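You operate a simulated robot arm through the tools that you are given. There is no shell and no other tool.

Carry out the task below with a simulated robot arm. There is one attempt and no reset: what you move stays moved.

TASK
Park the transfer table's two small cartons against the raised end flaps.
Fine: the one on the turntable goes to L37, the other to L39; each flap goes up before its carton slides; raise the divider too.

The check looks at the end state, three seconds after you hand in, the way a careful person would. Anything else that was tipped, shoved, dropped, spilled or broken makes it a failure.

THE ROBOT
A 6-joint arm with a two-finger gripper, fixed in place. Base frame: the origin is on the floor under the middle of its stand, x ahead of it, y to its left, z up; the work surface is at about z = 54. Readings come in cm, rad, newtons and seconds.
It reaches about 157.2 cm from its shoulder. Its first joint turns from -2.897 to 2.897 rad. Payload 2.45 kg.
Tool frame: the origin (TCP) lies between the finger pads and is the grasp point; the fingertips stand 2 cm ahead of it; z points along the fingers, y is the line along which they close. The gripper opens to 14 cm; its body begins 16.8 cm behind the TCP.
Orientation is told as [roll, pitch, yaw] about the base's x, y, z axes, in that order, counted from this pose: with the fingers straight down and closing along the base's y, the tool's x points along the base's -x, its y along +y and its z along -z.

THE INTERFACE
- The arm moves only by the tool jog_arm. Its argument "plan" is a list of rows, each a list of 3 entries, a list of its own where there are three numbers: the closure, from 0 (fully open) to 1 (shut), then the shift along the tool's x, y, z in cm, then the turn, a rotation vector about the tool's x, y, z in rad. In form: [[hand, [dx, dy, dz], [rx, ry, rz]], ...]. A call has 1 to 20 rows; each row is the pose to reach, as a shift and turn from the pose commanded when the call began, along the tool's axes at that moment. Rows are played at 5 a second. More than 5 cm and 0.15 rad between two rows, or a gripper value outside its range, and nothing of the call is played. A pose out of reach is approached as far as the arm can. The call stops where the force on the tool passes 60 N (or 10 N more than at its start, if that is more) or the arm is blocked; 0.2 s more then pass. The fingers move at their own pace (about 4.5 cm/s each) and stop on an object; they squeeze with about 29 N. The grip force told is the motor's: it shows also when the fingers shut on nothing. Time passes only in rows, and 0.2 s behind the last, so rows that repeat a pose let the fingers close. The reply holds the time, the measured pose of the TCP, the force on the tool along the base axes, the opening and the grip force, in the units named above and with some noise, with the torque about the TCP (base axes, N m) and any sound that the robot's microphone picked up, and new pictures: "pictures" is both (left out), scene, wrist or none.
- Cameras (640 x 400 px; columns grow to the right, rows downward): "scene" is fixed at [22.09, -64.95, 126.47]; the picture's right is [0.64, -0.77, 0.00], its down [-0.50, -0.41, -0.76] and it looks along [0.58, 0.49, -0.65] (base axes); focal length 300 px, centre (320, 200). "wrist" rides on the gripper at [7.8, 1.1, -20.9] in the tool frame; the picture's right is [-0.14, 0.99, 0.00], its down [-0.92, -0.13, -0.37] and it looks along [-0.37, -0.05, 0.93] (tool axes); focal length 280 px, centre (320, 200). There is no depth. A picture from a camera that has moved, and an enlarged one, comes with that camera's place and axes in the base frame and with its lens.
- zoom(camera, box): a new picture of the part [left, top, right, bottom] of that camera's present view, enlarged. It takes no simulated time.
- finish_job(): hands the job in; it is judged then, once.

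Places have to be worked out from the pictures, the camera data and where the tool is seen. Open the gripper and draw the arm clear of the work before you hand the job in, unless the task says otherwise.

The tools are called after "Emit:" by a JSON object that holds its "name" and its "arguments". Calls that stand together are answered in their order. jog_arm: Moves the arm, as the interface text tells. Its arguments: {"type":"object","properties":{"plan":{"type":"array"},"pictures":{"type":"string","enum":["both","scene","wrist","none"]}},"required":["plan"]} The other tools are called the same way: zoom (camera, box) takes an enlarged picture of a part of a camera's view; finish_job () hands the job in.

At the start:

```text
t: 0.0
ee_pos: [92.91, -1.16, 95.44]
orientation: [-0.001, 0.0, 0.001]
force: [-1.5, -1.2, 0.2]
torque: [0.0, -0.02, 0.02]
width: 14.0
grasp_force: 0.1
```

scene: 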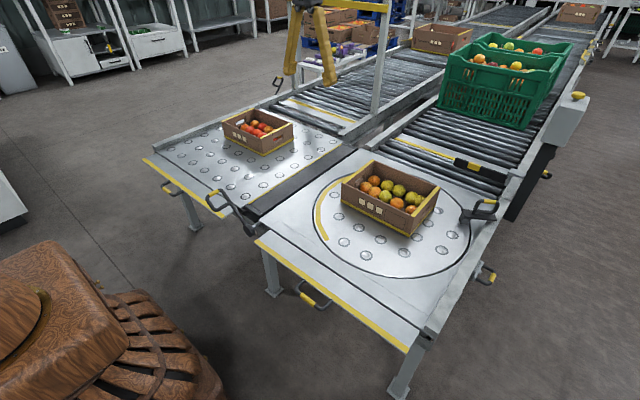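
wrist: 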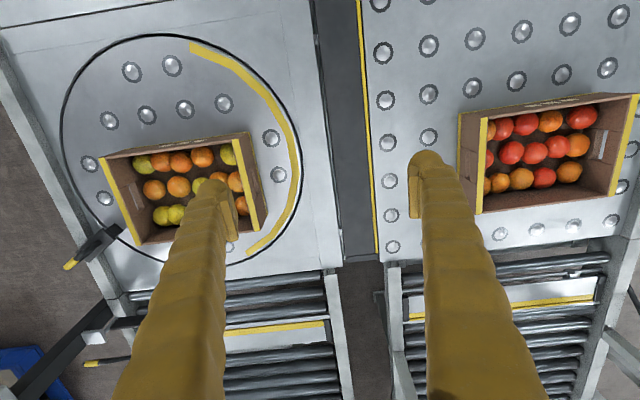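

I'll start by inspecting the scene closely: two cartons on two tables (one on the turntable), yellow-edged flaps at the near end, and several handles/levers. I zoom in to identify them before moving.

Emit:
{"name": "zoom", "arguments": {"camera": "scene", "box": [130, 130, 330, 255]}}

Emit:
{"name": "zoom", "arguments": {"camera": "scene", "box": [240, 220, 440, 345]}}

Emit:
{"name": "zoom", "arguments": {"camera": "scene", "box": [380, 130, 580, 255]}}

Emit:
{"name": "zoom", "arguments": {"camera": "scene", "box": [340, 240, 540, 365]}}

Emit:
{"name": "zoom", "arguments": {"camera": "wrist", "box": [0, 0, 320, 200]}}

Emit:
{"name": "zoom", "arguments": {"camera": "wrist", "box": [320, 0, 640, 200]}}

```text
3.20 times, centred on (230, 192) of scene
camera zoom: at [22.09, -64.95, 126.47], right [0.64, -0.77, 0.0], down [-0.5, -0.41, -0.76], along [0.58, 0.49, -0.65], focal length 960 px, centre (608, 224)
```

zoom: 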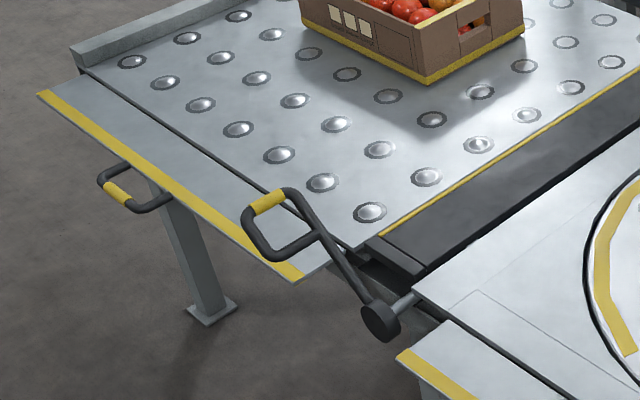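

```text
3.20 times, centred on (340, 282) of scene
camera zoom: at [22.09, -64.95, 126.47], right [0.64, -0.77, 0.0], down [-0.5, -0.41, -0.76], along [0.58, 0.49, -0.65], focal length 960 px, centre (256, -64)
```

zoom: 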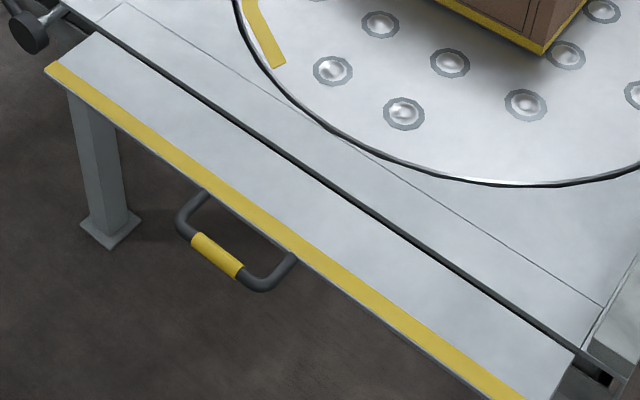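

```text
3.20 times, centred on (480, 192) of scene
camera zoom: at [22.09, -64.95, 126.47], right [0.64, -0.77, 0.0], down [-0.5, -0.41, -0.76], along [0.58, 0.49, -0.65], focal length 960 px, centre (-192, 224)
```

zoom: 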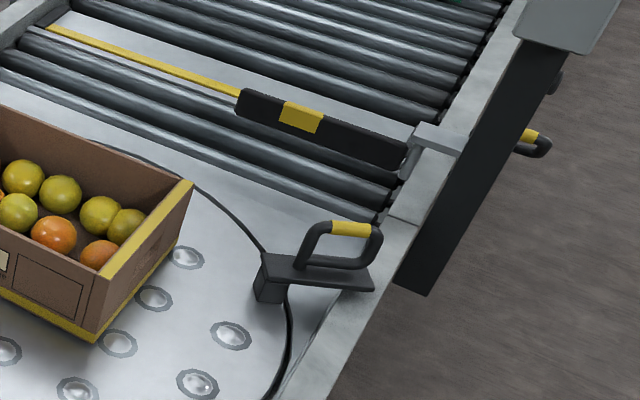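

```text
3.20 times, centred on (440, 302) of scene
camera zoom: at [22.09, -64.95, 126.47], right [0.64, -0.77, 0.0], down [-0.5, -0.41, -0.76], along [0.58, 0.49, -0.65], focal length 960 px, centre (-64, -128)
```

zoom: 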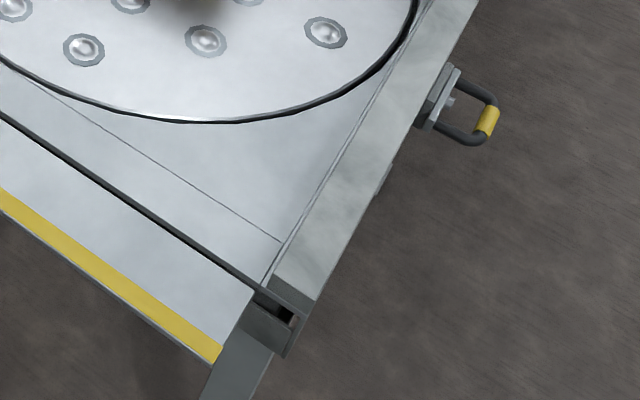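

```text
2.00 times, centred on (160, 100) of wrist
camera zoom: at [85.18, -0.22, 116.41], right [0.14, 0.99, 0.0], down [0.92, -0.13, 0.37], along [0.37, -0.05, -0.93], focal length 561 px, centre (640, 400)
```

zoom: 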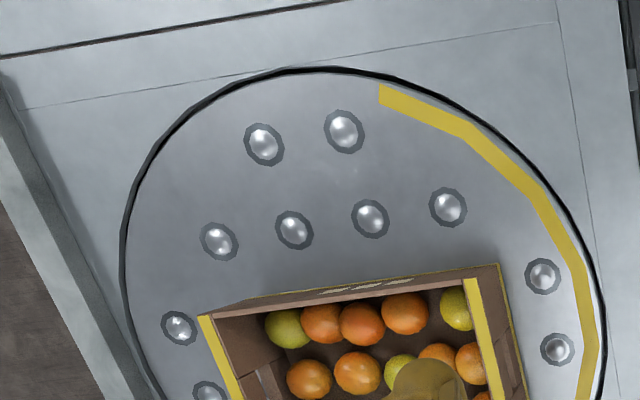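

```text
2.00 times, centred on (480, 100) of wrist
camera zoom: at [85.18, -0.22, 116.41], right [0.14, 0.99, 0.0], down [0.92, -0.13, 0.37], along [0.37, -0.05, -0.93], focal length 561 px, centre (0, 400)
```

zoom: 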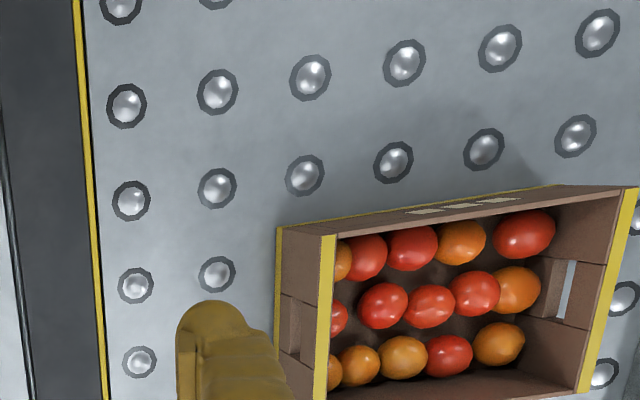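

The near ends have flaps at about x 57–65 with D-handles underneath, and there is a lever between the lanes, a bar on the right rail, and other handles. I need labels (L37/L39), so I'll zoom into other parts before moving.

Emit:
{"name": "zoom", "arguments": {"camera": "scene", "box": [260, 60, 420, 160]}}

Emit:
{"name": "zoom", "arguments": {"camera": "scene", "box": [210, 100, 310, 163]}}

Emit:
{"name": "zoom", "arguments": {"camera": "scene", "box": [330, 150, 450, 225]}}

Emit:
{"name": "zoom", "arguments": {"camera": "scene", "box": [420, 0, 640, 138]}}

Emit:
{"name": "zoom", "arguments": {"camera": "scene", "box": [200, 180, 280, 230]}}

Emit:
{"name": "zoom", "arguments": {"camera": "wrist", "box": [0, 200, 320, 400]}}

Emit:
{"name": "zoom", "arguments": {"camera": "wrist", "box": [320, 200, 640, 400]}}

```text
4.00 times, centred on (340, 110) of scene
camera zoom: at [22.09, -64.95, 126.47], right [0.64, -0.77, 0.0], down [-0.5, -0.41, -0.76], along [0.58, 0.49, -0.65], focal length 1200 px, centre (240, 560)
```

zoom: 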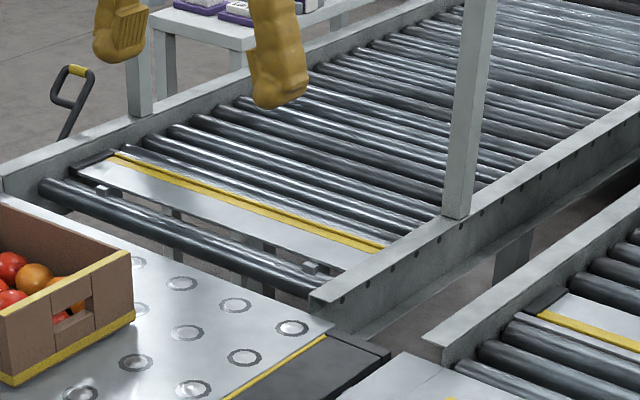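

```text
6.35 times, centred on (260, 132) of scene
camera zoom: at [22.09, -64.95, 126.47], right [0.64, -0.77, 0.0], down [-0.5, -0.41, -0.76], along [0.58, 0.49, -0.65], focal length 1905 px, centre (701, 635)
```

zoom: 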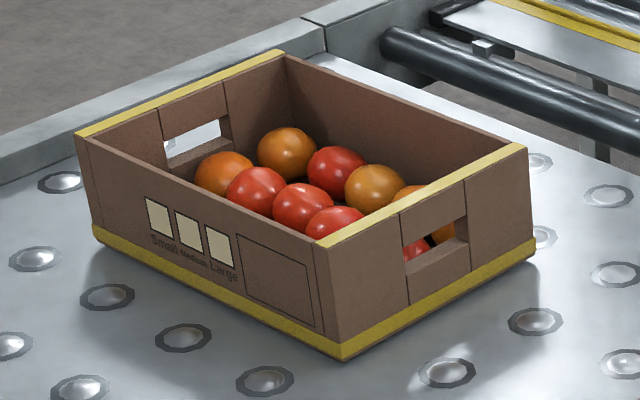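

```text
5.33 times, centred on (390, 188) of scene
camera zoom: at [22.09, -64.95, 126.47], right [0.64, -0.77, 0.0], down [-0.5, -0.41, -0.76], along [0.58, 0.49, -0.65], focal length 1600 px, centre (-53, 267)
```

zoom: 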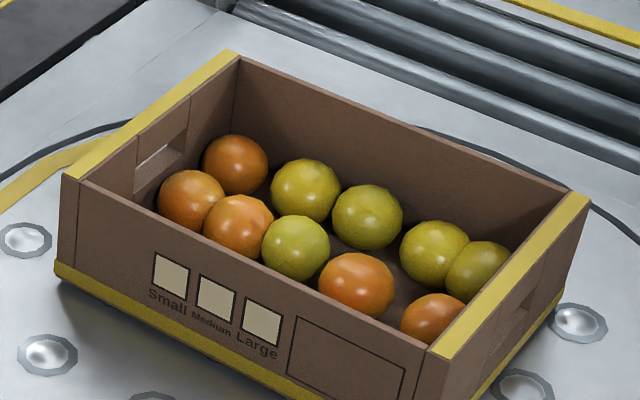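

```text
2.90 times, centred on (530, 69) of scene
camera zoom: at [22.09, -64.95, 126.47], right [0.64, -0.77, 0.0], down [-0.5, -0.41, -0.76], along [0.58, 0.49, -0.65], focal length 870 px, centre (-289, 580)
```

zoom: 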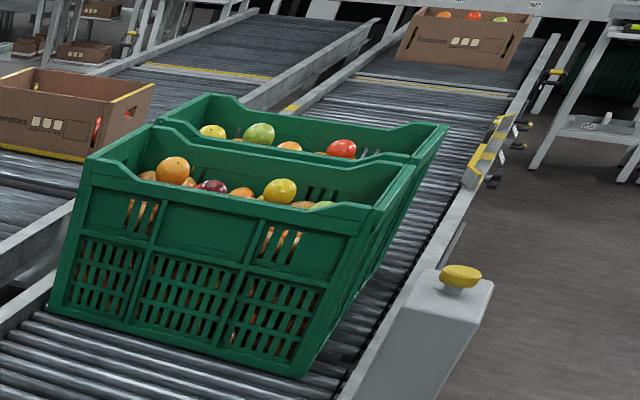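

```text
8.00 times, centred on (240, 205) of scene
camera zoom: at [22.09, -64.95, 126.47], right [0.64, -0.77, 0.0], down [-0.5, -0.41, -0.76], along [0.58, 0.49, -0.65], focal length 2400 px, centre (960, 160)
```

zoom: 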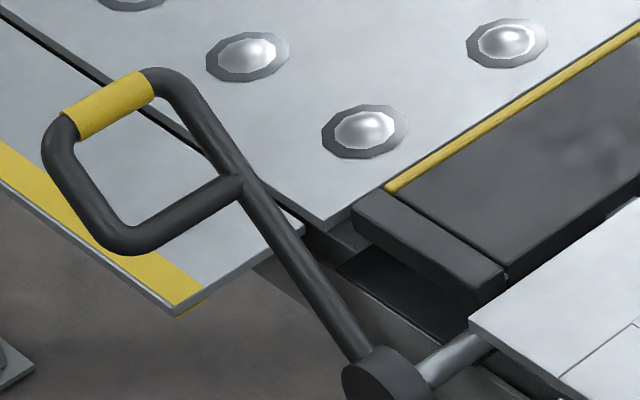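

```text
2.00 times, centred on (160, 300) of wrist
camera zoom: at [85.18, -0.22, 116.41], right [0.14, 0.99, 0.0], down [0.92, -0.13, 0.37], along [0.37, -0.05, -0.93], focal length 561 px, centre (640, 0)
```

zoom: 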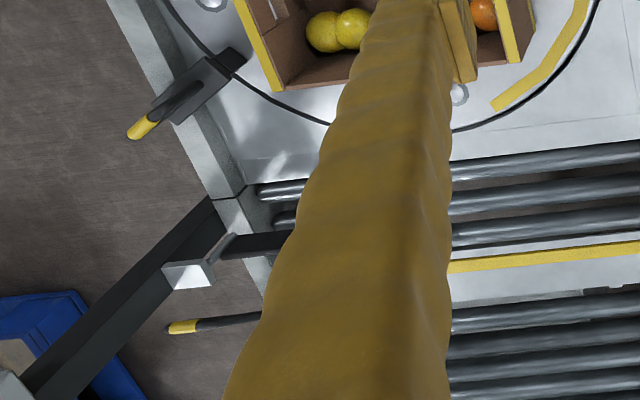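

```text
2.00 times, centred on (480, 300) of wrist
camera zoom: at [85.18, -0.22, 116.41], right [0.14, 0.99, 0.0], down [0.92, -0.13, 0.37], along [0.37, -0.05, -0.93], focal length 561 px, centre (0, 0)
```

zoom: 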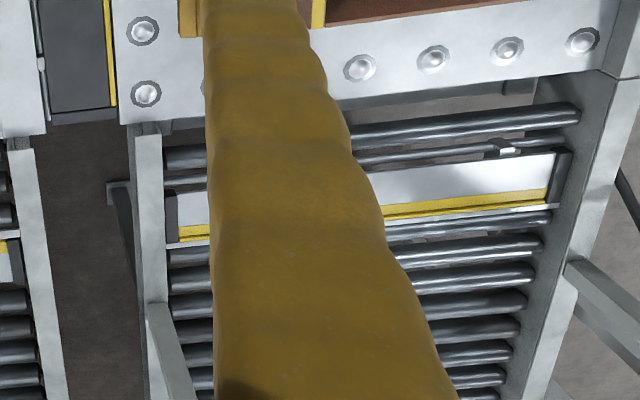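

No label found yet; I'll zoom more tightly on candidate spots (tags on posts/rails, yellow-black item on the far right rail, side lever areas).

Emit:
{"name": "zoom", "arguments": {"camera": "scene", "box": [560, 0, 640, 50]}}

Emit:
{"name": "zoom", "arguments": {"camera": "scene", "box": [430, 140, 530, 203]}}

Emit:
{"name": "zoom", "arguments": {"camera": "scene", "box": [460, 250, 510, 290]}}

Emit:
{"name": "zoom", "arguments": {"camera": "scene", "box": [130, 140, 230, 220]}}

Emit:
{"name": "zoom", "arguments": {"camera": "scene", "box": [270, 270, 350, 320]}}

Emit:
{"name": "zoom", "arguments": {"camera": "scene", "box": [380, 300, 480, 400]}}

Emit:
{"name": "zoom", "arguments": {"camera": "scene", "box": [260, 0, 420, 100]}}

Emit:
{"name": "zoom", "arguments": {"camera": "scene", "box": [0, 0, 260, 162]}}

```text
8.00 times, centred on (600, 25) of scene
camera zoom: at [22.09, -64.95, 126.47], right [0.64, -0.77, 0.0], down [-0.5, -0.41, -0.76], along [0.58, 0.49, -0.65], focal length 2400 px, centre (-1920, 1600)
```

zoom: 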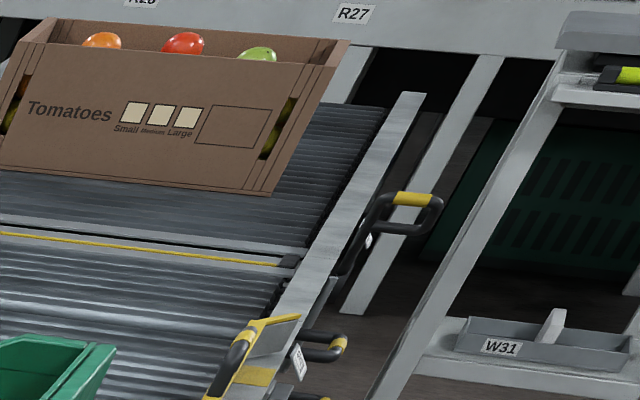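

```text
6.35 times, centred on (480, 172) of scene
camera zoom: at [22.09, -64.95, 126.47], right [0.64, -0.77, 0.0], down [-0.5, -0.41, -0.76], along [0.58, 0.49, -0.65], focal length 1905 px, centre (-696, 381)
```

zoom: 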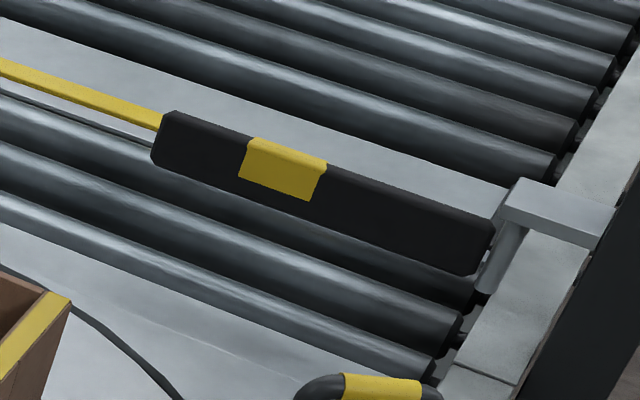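

```text
10.00 times, centred on (485, 270) of scene
camera zoom: at [22.09, -64.95, 126.47], right [0.64, -0.77, 0.0], down [-0.5, -0.41, -0.76], along [0.58, 0.49, -0.65], focal length 3000 px, centre (-1330, -500)
```

zoom: 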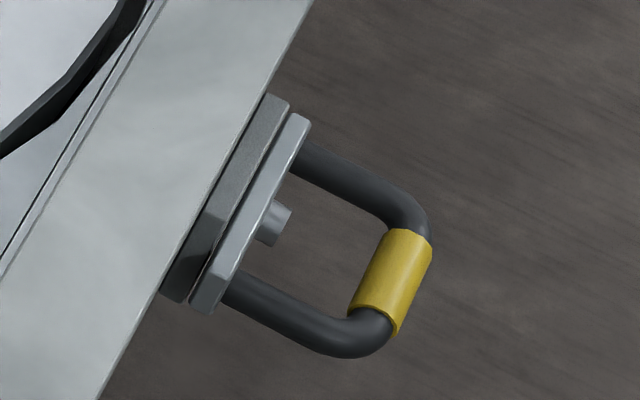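

```text
5.00 times, centred on (180, 180) of scene
camera zoom: at [22.09, -64.95, 126.47], right [0.64, -0.77, 0.0], down [-0.5, -0.41, -0.76], along [0.58, 0.49, -0.65], focal length 1500 px, centre (1020, 300)
```

zoom: 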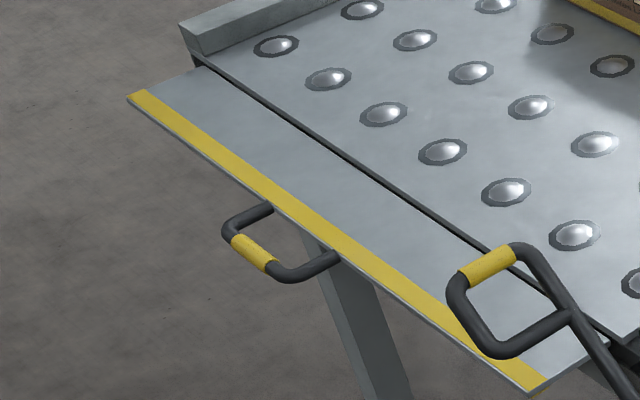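

```text
8.00 times, centred on (310, 295) of scene
camera zoom: at [22.09, -64.95, 126.47], right [0.64, -0.77, 0.0], down [-0.5, -0.41, -0.76], along [0.58, 0.49, -0.65], focal length 2400 px, centre (400, -560)
```

zoom: 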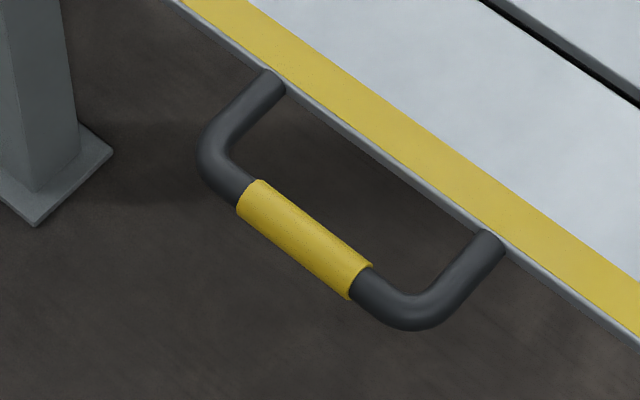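

```text
4.00 times, centred on (430, 350) of scene
camera zoom: at [22.09, -64.95, 126.47], right [0.64, -0.77, 0.0], down [-0.5, -0.41, -0.76], along [0.58, 0.49, -0.65], focal length 1200 px, centre (-120, -400)
```

zoom: 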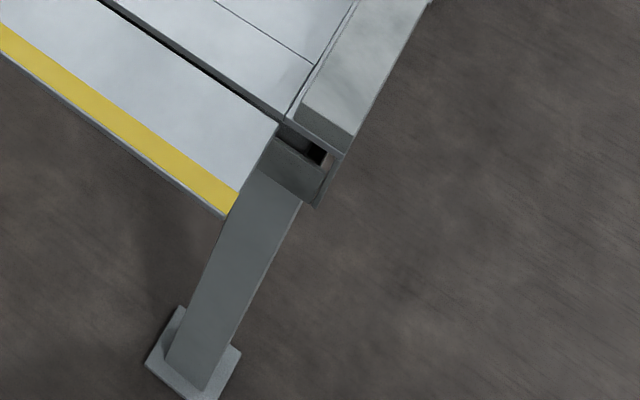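

```text
4.00 times, centred on (340, 50) of scene
camera zoom: at [22.09, -64.95, 126.47], right [0.64, -0.77, 0.0], down [-0.5, -0.41, -0.76], along [0.58, 0.49, -0.65], focal length 1200 px, centre (240, 800)
```

zoom: 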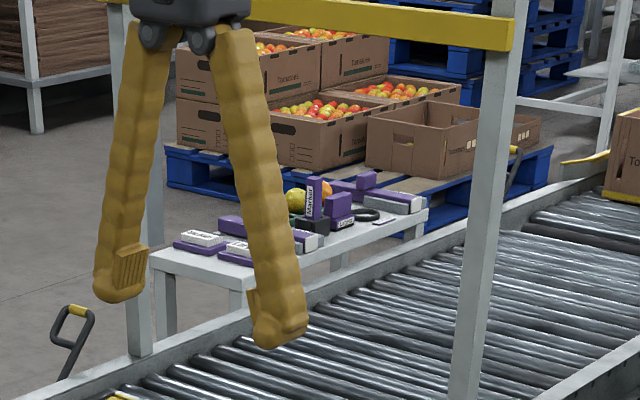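

```text
2.46 times, centred on (130, 81) of scene
camera zoom: at [22.09, -64.95, 126.47], right [0.64, -0.77, 0.0], down [-0.5, -0.41, -0.76], along [0.58, 0.49, -0.65], focal length 738 px, centre (788, 493)
```

zoom: 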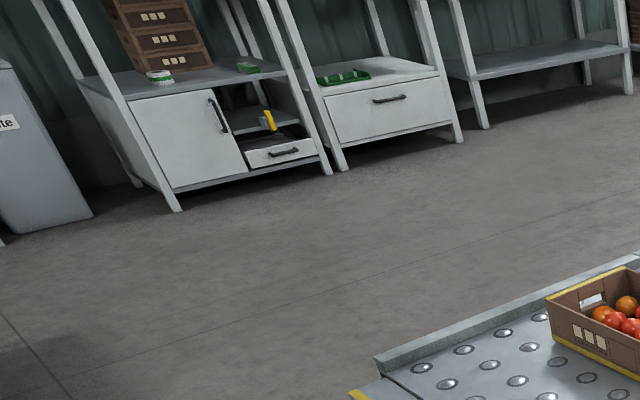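

No L-labels visible from the scene camera. I'll retract the open gripper toward the robot and tilt the wrist camera forward to view the near end of the tables, flaps and levers.

Emit:
{"name": "jog_arm", "arguments": {"plan": [[0, [4, -2.4, -1], [0, -0.05, 0]], [0, [8, -4.8, -2], [0, -0.1, 0]], [0, [12, -7.2, -3], [0, -0.15, 0]], [0, [16, -9.6, -4], [0, -0.2, 0]], [0, [20, -12, -5], [0, -0.25, 0]], [0, [24, -14.4, -6], [0, -0.3, 0]], [0, [28, -16.8, -7], [0, -0.35, 0]], [0, [32, -19.2, -8], [0, -0.4, 0]], [0, [36, -21.6, -9], [0, -0.45, 0]], [0, [40, -24, -10], [0, -0.5, 0]]]}}

```text
t: 2.2
ee_pos: [52.79, -25.21, 105.72]
orientation: [-0.001, -0.501, 0.001]
force: [-0.3, 0.2, 0.5]
torque: [-0.03, 0.0, 0.01]
width: 13.98
grasp_force: 0.0
camera wrist: at [35.98, -24.16, 120.12], right [0.12, 0.99, 0.07], down [0.63, -0.13, 0.77], along [0.77, -0.05, -0.64], focal length 280 px, centre (320, 200)
```

scene: 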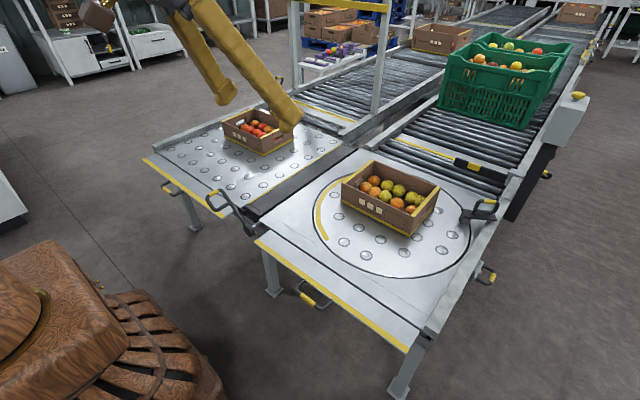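
wrist: 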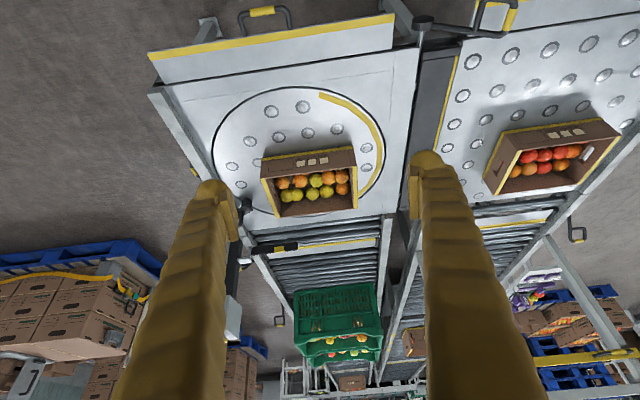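

The wrist image is flipped (image down = up/away from robot). I'll zoom in for labels.

Emit:
{"name": "zoom", "arguments": {"camera": "wrist", "box": [140, 0, 300, 100]}}

Emit:
{"name": "zoom", "arguments": {"camera": "wrist", "box": [290, 0, 450, 100]}}

Emit:
{"name": "zoom", "arguments": {"camera": "wrist", "box": [440, 0, 640, 125]}}

Emit:
{"name": "zoom", "arguments": {"camera": "wrist", "box": [140, 80, 300, 340]}}

Emit:
{"name": "zoom", "arguments": {"camera": "wrist", "box": [440, 150, 640, 290]}}

Emit:
{"name": "zoom", "arguments": {"camera": "wrist", "box": [260, 270, 440, 400]}}

```text
4.00 times, centred on (220, 50) of wrist
camera zoom: at [35.98, -24.16, 120.12], right [0.12, 0.99, 0.07], down [0.63, -0.13, 0.77], along [0.77, -0.05, -0.64], focal length 1122 px, centre (720, 800)
```

zoom: 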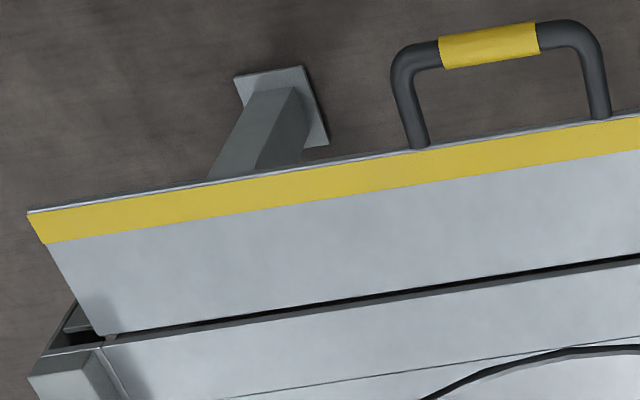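

```text
4.00 times, centred on (370, 50) of wrist
camera zoom: at [35.98, -24.16, 120.12], right [0.12, 0.99, 0.07], down [0.63, -0.13, 0.77], along [0.77, -0.05, -0.64], focal length 1122 px, centre (120, 800)
```

zoom: 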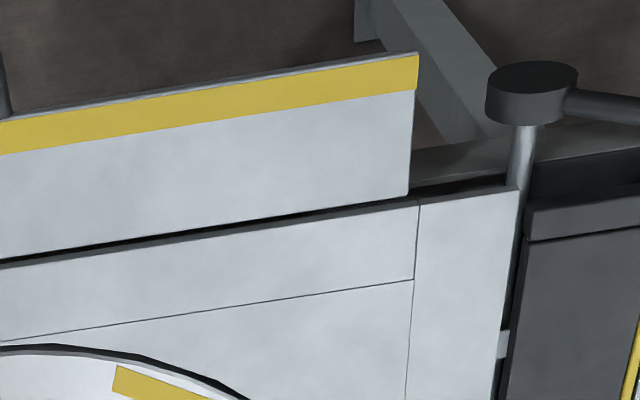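

```text
3.20 times, centred on (540, 62) of wrist
camera zoom: at [35.98, -24.16, 120.12], right [0.12, 0.99, 0.07], down [0.63, -0.13, 0.77], along [0.77, -0.05, -0.64], focal length 897 px, centre (-384, 640)
```

zoom: 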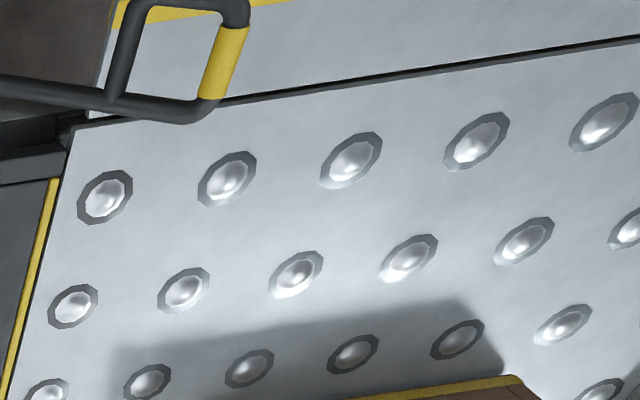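

```text
1.54 times, centred on (220, 210) of wrist
camera zoom: at [35.98, -24.16, 120.12], right [0.12, 0.99, 0.07], down [0.63, -0.13, 0.77], along [0.77, -0.05, -0.64], focal length 431 px, centre (474, 185)
```

zoom: 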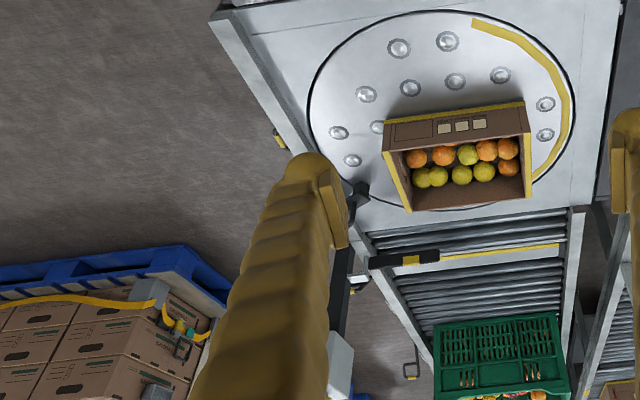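

```text
2.86 times, centred on (540, 220) of wrist
camera zoom: at [35.98, -24.16, 120.12], right [0.12, 0.99, 0.07], down [0.63, -0.13, 0.77], along [0.77, -0.05, -0.64], focal length 801 px, centre (-309, 143)
```

zoom: 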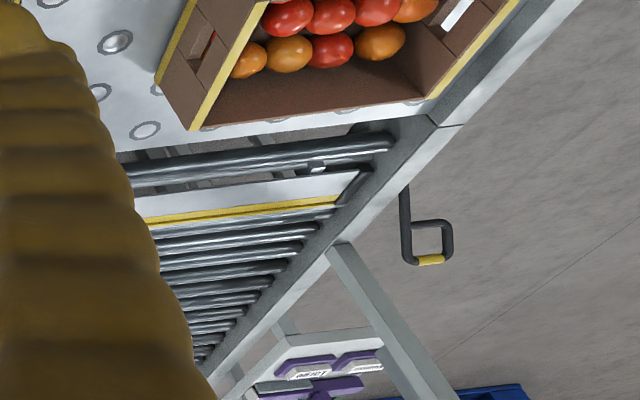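

```text
3.08 times, centred on (350, 335) of wrist
camera zoom: at [35.98, -24.16, 120.12], right [0.12, 0.99, 0.07], down [0.63, -0.13, 0.77], along [0.77, -0.05, -0.64], focal length 863 px, centre (228, -215)
```

zoom: 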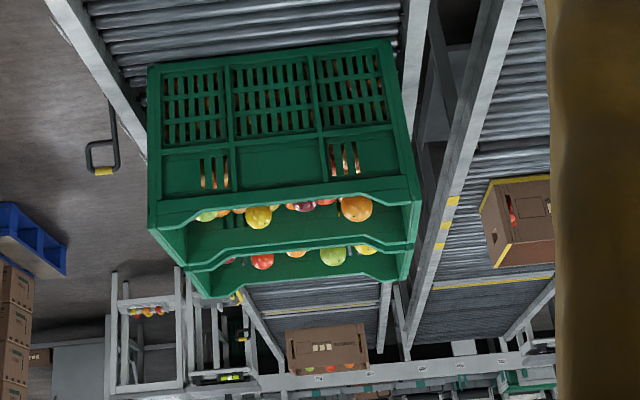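

I'll zoom on the white stickers seen at the far right and the beam signs to learn the labelling scheme.

Emit:
{"name": "zoom", "arguments": {"camera": "scene", "box": [585, 30, 617, 50]}}

Emit:
{"name": "zoom", "arguments": {"camera": "wrist", "box": [230, 350, 310, 400]}}

Emit:
{"name": "zoom", "arguments": {"camera": "wrist", "box": [330, 350, 430, 400]}}

Emit:
{"name": "zoom", "arguments": {"camera": "wrist", "box": [400, 0, 480, 50]}}

Emit:
{"name": "zoom", "arguments": {"camera": "wrist", "box": [180, 150, 240, 190]}}

Emit:
{"name": "zoom", "arguments": {"camera": "wrist", "box": [0, 240, 160, 400]}}

```text
16.00 times, centred on (601, 40) of scene
camera zoom: at [22.09, -64.95, 126.47], right [0.64, -0.77, 0.0], down [-0.5, -0.41, -0.76], along [0.58, 0.49, -0.65], focal length 4800 px, centre (-4176, 2760)
```

zoom: 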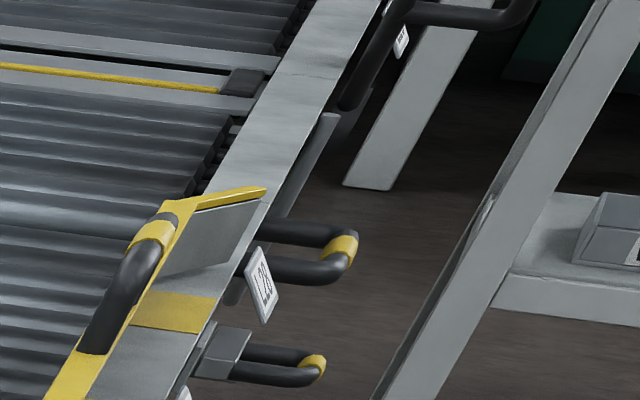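

```text
8.00 times, centred on (270, 375) of wrist
camera zoom: at [35.98, -24.16, 120.12], right [0.12, 0.99, 0.07], down [0.63, -0.13, 0.77], along [0.77, -0.05, -0.64], focal length 2243 px, centre (720, -1200)
```

zoom: 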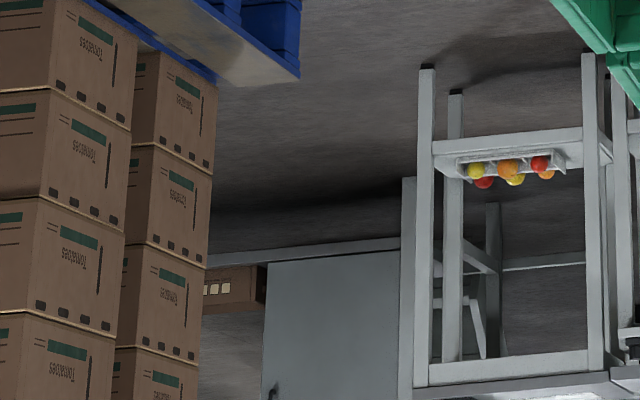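

```text
6.40 times, centred on (380, 375) of wrist
camera zoom: at [35.98, -24.16, 120.12], right [0.12, 0.99, 0.07], down [0.63, -0.13, 0.77], along [0.77, -0.05, -0.64], focal length 1794 px, centre (-64, -920)
```

zoom: 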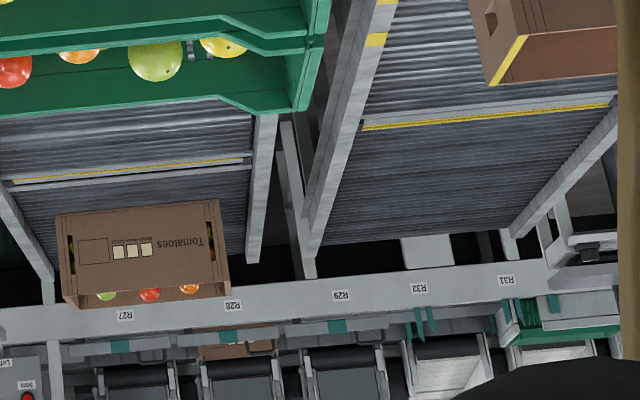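

```text
8.00 times, centred on (440, 25) of wrist
camera zoom: at [35.98, -24.16, 120.12], right [0.12, 0.99, 0.07], down [0.63, -0.13, 0.77], along [0.77, -0.05, -0.64], focal length 2243 px, centre (-640, 1600)
```

zoom: 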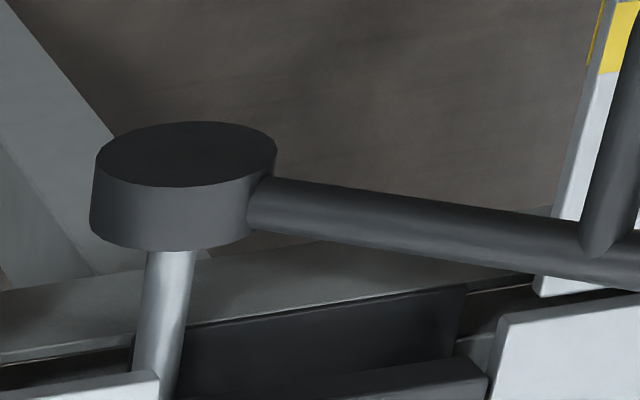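

```text
10.00 times, centred on (210, 170) of wrist
camera zoom: at [35.98, -24.16, 120.12], right [0.12, 0.99, 0.07], down [0.63, -0.13, 0.77], along [0.77, -0.05, -0.64], focal length 2804 px, centre (1420, 500)
```

zoom: 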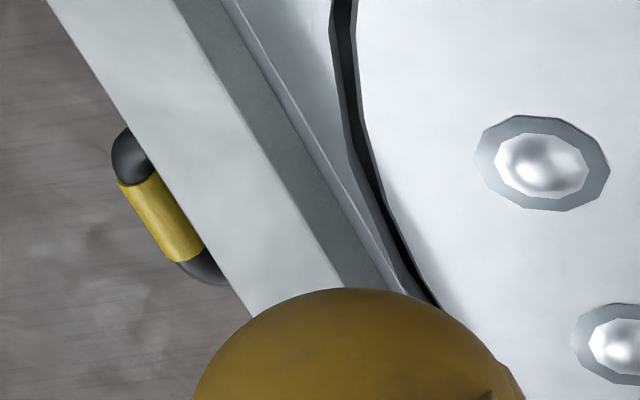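

```text
2.50 times, centred on (80, 320) of wrist
camera zoom: at [35.98, -24.16, 120.12], right [0.12, 0.99, 0.07], down [0.63, -0.13, 0.77], along [0.77, -0.05, -0.64], focal length 701 px, centre (920, -100)
```

zoom: 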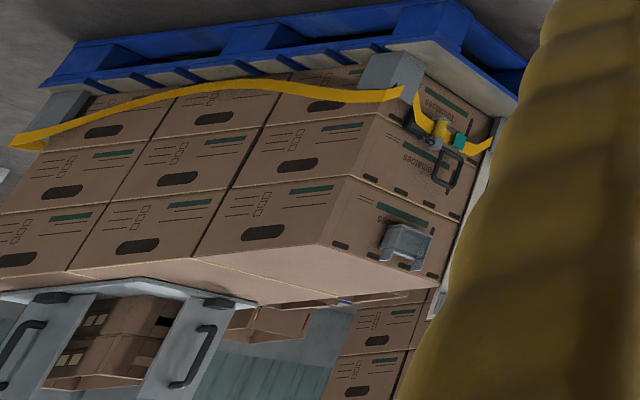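

The tag on the far rail suggests L-numbers hang next to handles, so I need a low view of the near end. I'll swing the camera to the front-right of the table, lower, looking at the front edge (free air, x < 57).

Emit:
{"name": "jog_arm", "arguments": {"plan": [[0, [2.3, -2.82, 2.51], [-0.0469, -0.0216, -0.063]], [0, [4.6, -5.63, 5.02], [-0.0939, -0.0432, -0.126]], [0, [6.9, -8.45, 7.53], [-0.1408, -0.0648, -0.1891]], [0, [9.2, -11.27, 10.03], [-0.1877, -0.0863, -0.2521]], [0, [11.5, -14.08, 12.54], [-0.2346, -0.1079, -0.3151]], [0, [13.8, -16.9, 15.05], [-0.2816, -0.1295, -0.3781]], [0, [16.1, -19.72, 17.56], [-0.3285, -0.1511, -0.4411]], [0, [18.4, -22.53, 20.07], [-0.3754, -0.1727, -0.5041]], [0, [20.7, -25.35, 22.58], [-0.4223, -0.1943, -0.5672]], [0, [23.0, -28.17, 25.08], [-0.4693, -0.2158, -0.6302]], [0, [25.3, -30.98, 27.59], [-0.5162, -0.2374, -0.6932]], [0, [27.6, -33.8, 30.1], [-0.5631, -0.259, -0.7562]]]}}

```text
t: 4.8
ee_pos: [43.19, -59.07, 65.93]
orientation: [-0.003, -0.779, 0.943]
force: [0.8, -0.1, 0.7]
torque: [-0.04, 0.02, -0.01]
width: 14.01
grasp_force: 0.1
camera wrist: at [30.39, -74.86, 75.25], right [-0.74, 0.66, 0.1], down [0.34, 0.24, 0.91], along [0.58, 0.71, -0.4], focal length 280 px, centre (320, 200)
```

scene: 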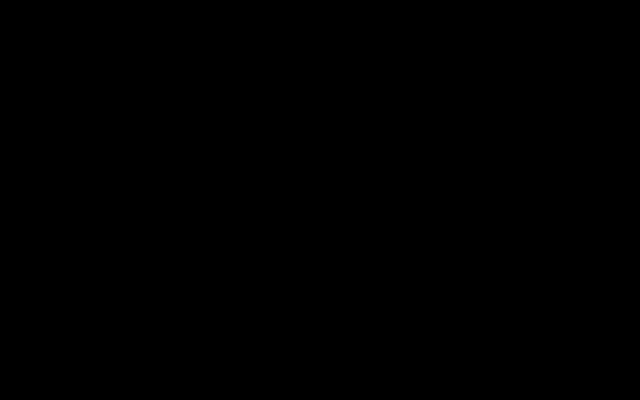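
wrist: 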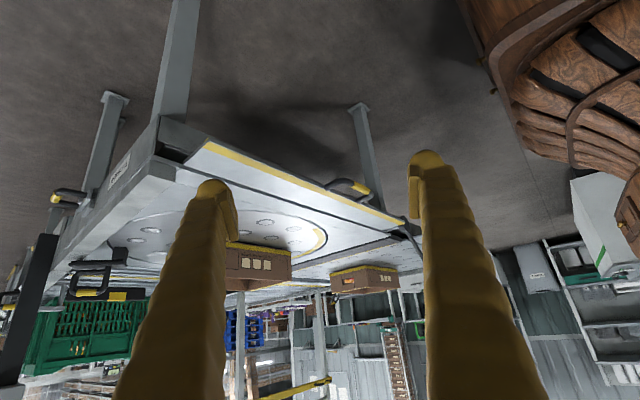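

A tag is visible on the outer face of the turntable lane's right rail. I'll zoom in on it and on the front.

Emit:
{"name": "zoom", "arguments": {"camera": "wrist", "box": [40, 120, 200, 250]}}

Emit:
{"name": "zoom", "arguments": {"camera": "wrist", "box": [95, 145, 145, 195]}}

Emit:
{"name": "zoom", "arguments": {"camera": "wrist", "box": [300, 160, 420, 250]}}

Emit:
{"name": "zoom", "arguments": {"camera": "wrist", "box": [0, 220, 160, 350]}}

```text
3.08 times, centred on (120, 185) of wrist
camera zoom: at [30.39, -74.86, 75.25], right [-0.74, 0.66, 0.1], down [0.34, 0.24, 0.91], along [0.58, 0.71, -0.4], focal length 863 px, centre (935, 246)
```

zoom: 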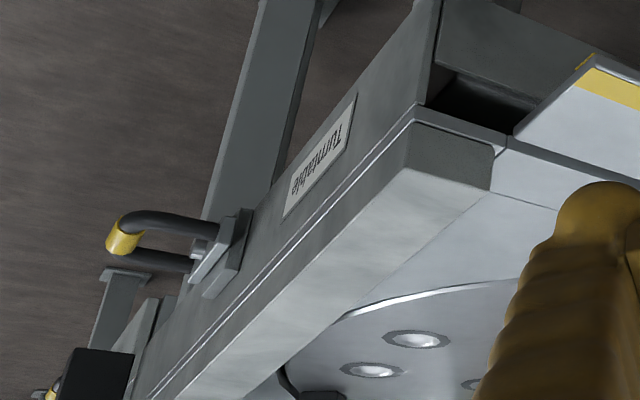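

```text
8.00 times, centred on (120, 170) of wrist
camera zoom: at [30.39, -74.86, 75.25], right [-0.74, 0.66, 0.1], down [0.34, 0.24, 0.91], along [0.58, 0.71, -0.4], focal length 2243 px, centre (1920, 440)
```

zoom: 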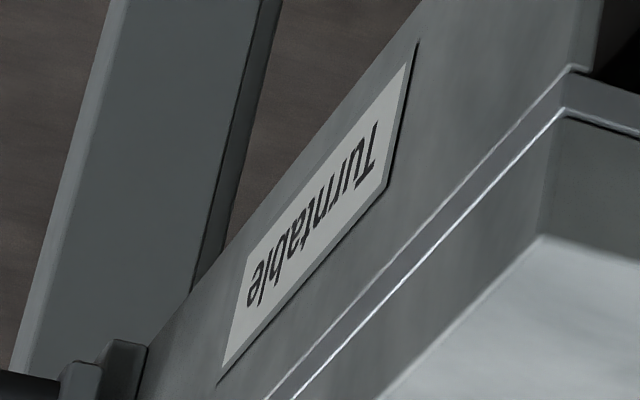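

```text
4.44 times, centred on (360, 205) of wrist
camera zoom: at [30.39, -74.86, 75.25], right [-0.74, 0.66, 0.1], down [0.34, 0.24, 0.91], along [0.58, 0.71, -0.4], focal length 1246 px, centre (142, 178)
```

zoom: 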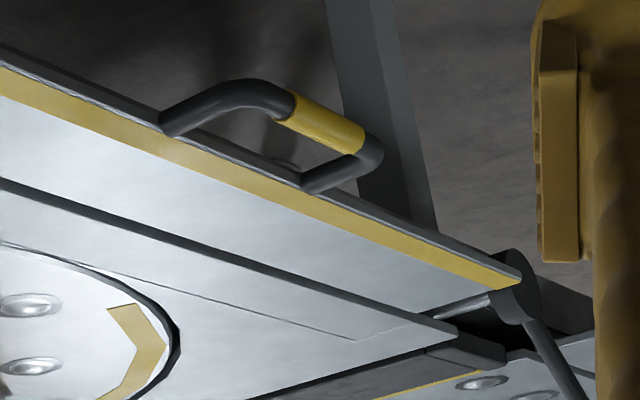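

```text
3.08 times, centred on (80, 285) of wrist
camera zoom: at [30.39, -74.86, 75.25], right [-0.74, 0.66, 0.1], down [0.34, 0.24, 0.91], along [0.58, 0.71, -0.4], focal length 863 px, centre (1058, -62)
```

zoom: 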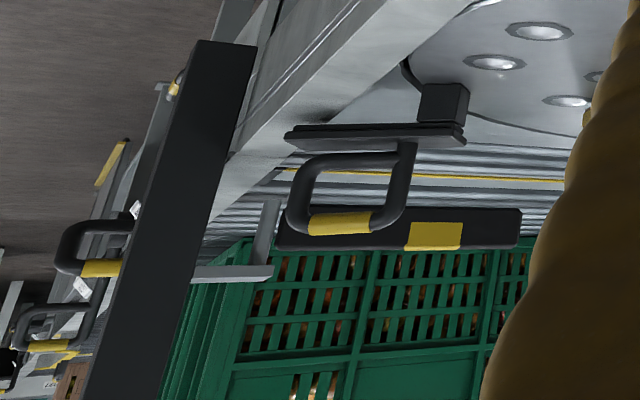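

Found a "Turntable" plate near the side lock handle. I'll go lower and level out to see the front apron/under the flaps.

Emit:
{"name": "jog_arm", "arguments": {"plan": [[0, [2.17, 0.72, 3.03], [0, -0.082, 0]], [0, [4.34, 1.45, 6.06], [0, -0.164, 0]], [0, [6.52, 2.17, 9.08], [0, -0.246, 0]], [0, [8.69, 2.9, 12.11], [0, -0.328, 0]], [0, [10.86, 3.62, 15.14], [0, -0.41, 0]]], "pictures": "wrist"}}

```text
t: 6.0
ee_pos: [41.89, -54.62, 47.65]
orientation: [-0.003, -1.191, 0.941]
force: [0.5, -0.4, 0.9]
torque: [0.01, 0.03, 0.01]
width: 13.99
grasp_force: 0.1
camera wrist: at [27.86, -71.99, 48.07], right [-0.77, 0.63, 0.13], down [0.1, -0.08, 0.99], along [0.63, 0.78, -0.01], focal length 280 px, centre (320, 200)
```

wrist: 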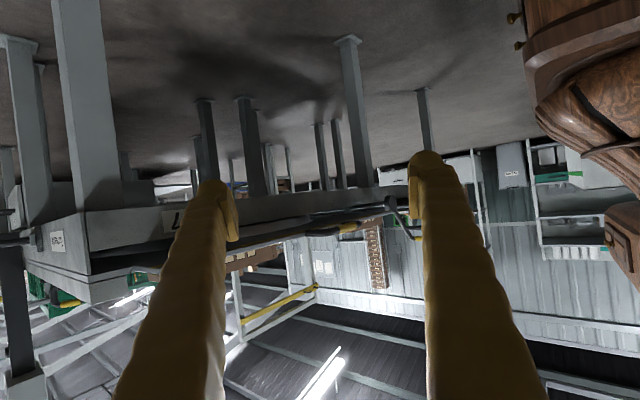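

There's a label starting with "L" on the front apron, right end. Zooming in.

Emit:
{"name": "zoom", "arguments": {"camera": "wrist", "box": [140, 190, 220, 250]}}

Emit:
{"name": "zoom", "arguments": {"camera": "wrist", "box": [230, 170, 430, 260]}}

```text
6.67 times, centred on (180, 220) of wrist
camera zoom: at [27.86, -71.99, 48.07], right [-0.77, 0.63, 0.13], down [0.1, -0.08, 0.99], along [0.63, 0.78, -0.01], focal length 1869 px, centre (1253, 67)
```

zoom: 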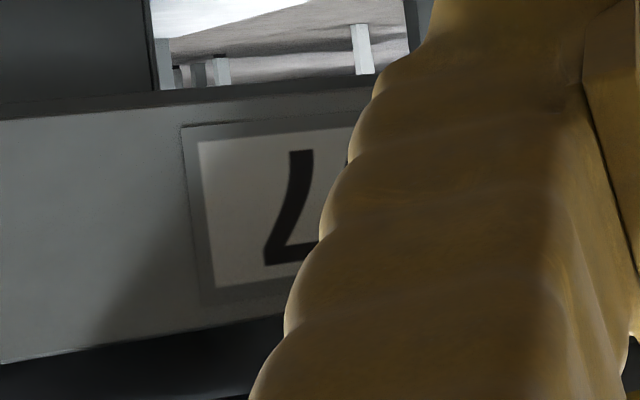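

```text
3.20 times, centred on (330, 215) of wrist
camera zoom: at [27.86, -71.99, 48.07], right [-0.77, 0.63, 0.13], down [0.1, -0.08, 0.99], along [0.63, 0.78, -0.01], focal length 897 px, centre (288, 152)
```

zoom: 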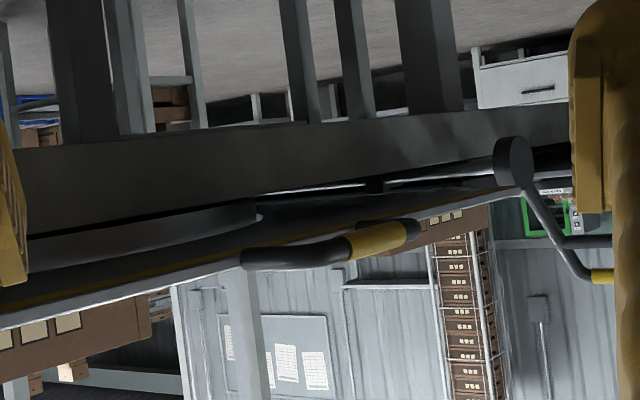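

The visible character, read upside-down, is the last one and looks like "7". I'll rotate/shift the camera slightly to read the full label.

Emit:
{"name": "jog_arm", "arguments": {"plan": [[0, [0.82, -0.37, -2.05], [0.116, 0, 0.0465]], [0, [1.64, -0.75, -4.1], [0.2321, 0, 0.093]], [0, [2.46, -1.12, -6.14], [0.3482, 0, 0.1394]], [0, [3.28, -1.49, -8.19], [0.4642, 0, 0.1859]]], "pictures": "wrist"}}

```text
t: 7.0
ee_pos: [38.11, -64.45, 47.99]
orientation: [0.052, -1.187, 0.395]
force: [-0.1, -0.2, 0.0]
torque: [-0.02, 0.0, 0.0]
width: 13.99
grasp_force: 0.1
out of reach, approached as far as the arm can: row 3, 4
camera wrist: at [17.61, -73.02, 48.56], right [-0.38, 0.91, 0.15], down [0.07, -0.13, 0.99], along [0.92, 0.38, -0.01], focal length 280 px, centre (320, 200)
```

wrist: 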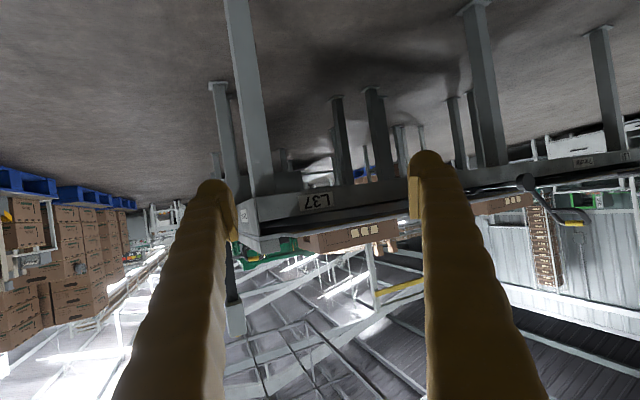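

Emit:
{"name": "zoom", "arguments": {"camera": "wrist", "box": [290, 180, 350, 220]}}

Emit:
{"name": "zoom", "arguments": {"camera": "wrist", "box": [460, 130, 640, 240]}}

Emit:
{"name": "zoom", "arguments": {"camera": "wrist", "box": [560, 145, 610, 180]}}

```text
10.00 times, centred on (320, 200) of wrist
camera zoom: at [17.61, -73.02, 48.56], right [-0.38, 0.91, 0.15], down [0.07, -0.13, 0.99], along [0.92, 0.38, -0.01], focal length 2804 px, centre (320, 200)
```

zoom: 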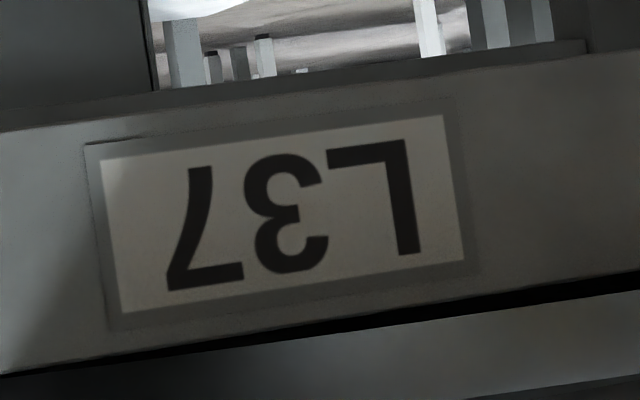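

```text
3.56 times, centred on (550, 185) of wrist
camera zoom: at [17.61, -73.02, 48.56], right [-0.38, 0.91, 0.15], down [0.07, -0.13, 0.99], along [0.92, 0.38, -0.01], focal length 997 px, centre (-498, 253)
```

zoom: 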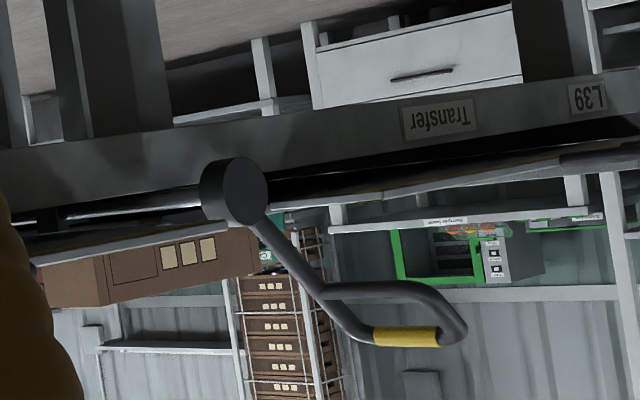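

```text
11.43 times, centred on (585, 162) of wrist
camera zoom: at [17.61, -73.02, 48.56], right [-0.38, 0.91, 0.15], down [0.07, -0.13, 0.99], along [0.92, 0.38, -0.01], focal length 3204 px, centre (-2709, 629)
```

zoom: 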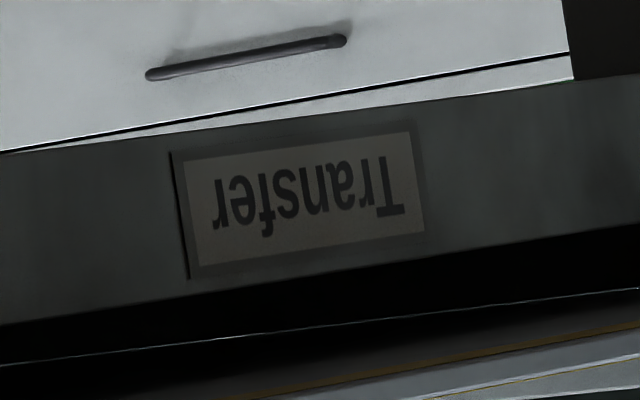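

Labels read: turntable lane = L37, other lane = "Transfer"/L39; so each carton just slides to its own near flap. Next I'll swing up and over to look closely at the lever and divider between lanes.

Emit:
{"name": "jog_arm", "arguments": {"plan": [[0, [-3.86, 1.81, -1.03], [0.0181, 0.0287, 0.0133]], [0, [-7.72, 3.63, -2.05], [0.0363, 0.0573, 0.0266]], [0, [-11.58, 5.44, -3.08], [0.0544, 0.086, 0.04]], [0, [-15.45, 7.25, -4.11], [0.0725, 0.1146, 0.0533]], [0, [-19.31, 9.06, -5.14], [0.0906, 0.1433, 0.0666]], [0, [-23.17, 10.88, -6.16], [0.1088, 0.172, 0.0799]], [0, [-27.03, 12.69, -7.19], [0.1269, 0.2006, 0.0932]], [0, [-28.6, 16.13, -4.97], [0.145, 0.2293, 0.1066]], [0, [-30.17, 19.57, -2.75], [0.1631, 0.2579, 0.1199]], [0, [-31.74, 23.01, -0.53], [0.1813, 0.2866, 0.1332]], [0, [-33.31, 26.45, 1.7], [0.1994, 0.3153, 0.1465]], [0, [-34.88, 29.89, 3.92], [0.2175, 0.3439, 0.1598]], [0, [-36.45, 33.32, 6.14], [0.2356, 0.3726, 0.1732]], [0, [-38.03, 36.76, 8.36], [0.2538, 0.4012, 0.1865]], [0, [-39.6, 40.2, 10.58], [0.2719, 0.4299, 0.1998]], [0, [-41.17, 43.64, 12.8], [0.29, 0.4586, 0.2131]], [0, [-42.74, 47.08, 15.03], [0.3081, 0.4872, 0.2264]], [0, [-44.31, 50.52, 17.25], [0.3263, 0.5159, 0.2398]], [0, [-45.88, 53.96, 19.47], [0.3444, 0.5445, 0.2531]], [0, [-47.45, 57.4, 21.69], [0.3625, 0.5732, 0.2664]]]}}

```text
t: 11.2
ee_pos: [61.83, -4.4, 90.62]
orientation: [-0.017, -0.619, -0.001]
force: [1.2, 6.9, -0.6]
torque: [-1.26, 0.11, -0.9]
width: 13.98
grasp_force: 0.0
out of reach, approached as far as the arm can: row 1, 2, 3, 10, 11, 12, 13, 14, 15, 16, 17, 18, 19, 20
camera wrist: at [43.26, -2.94, 103.03], right [0.12, 0.99, 0.07], down [0.53, -0.12, 0.84], along [0.84, -0.07, -0.54], focal length 280 px, centre (320, 200)
```

scene: 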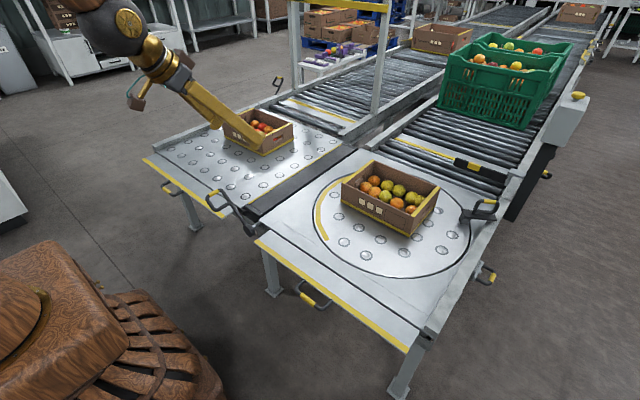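
wrist: 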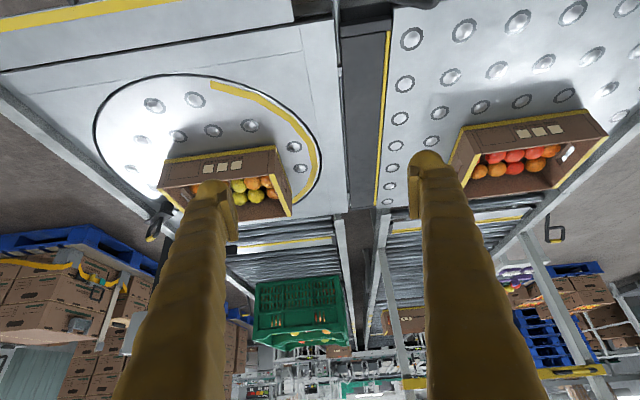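

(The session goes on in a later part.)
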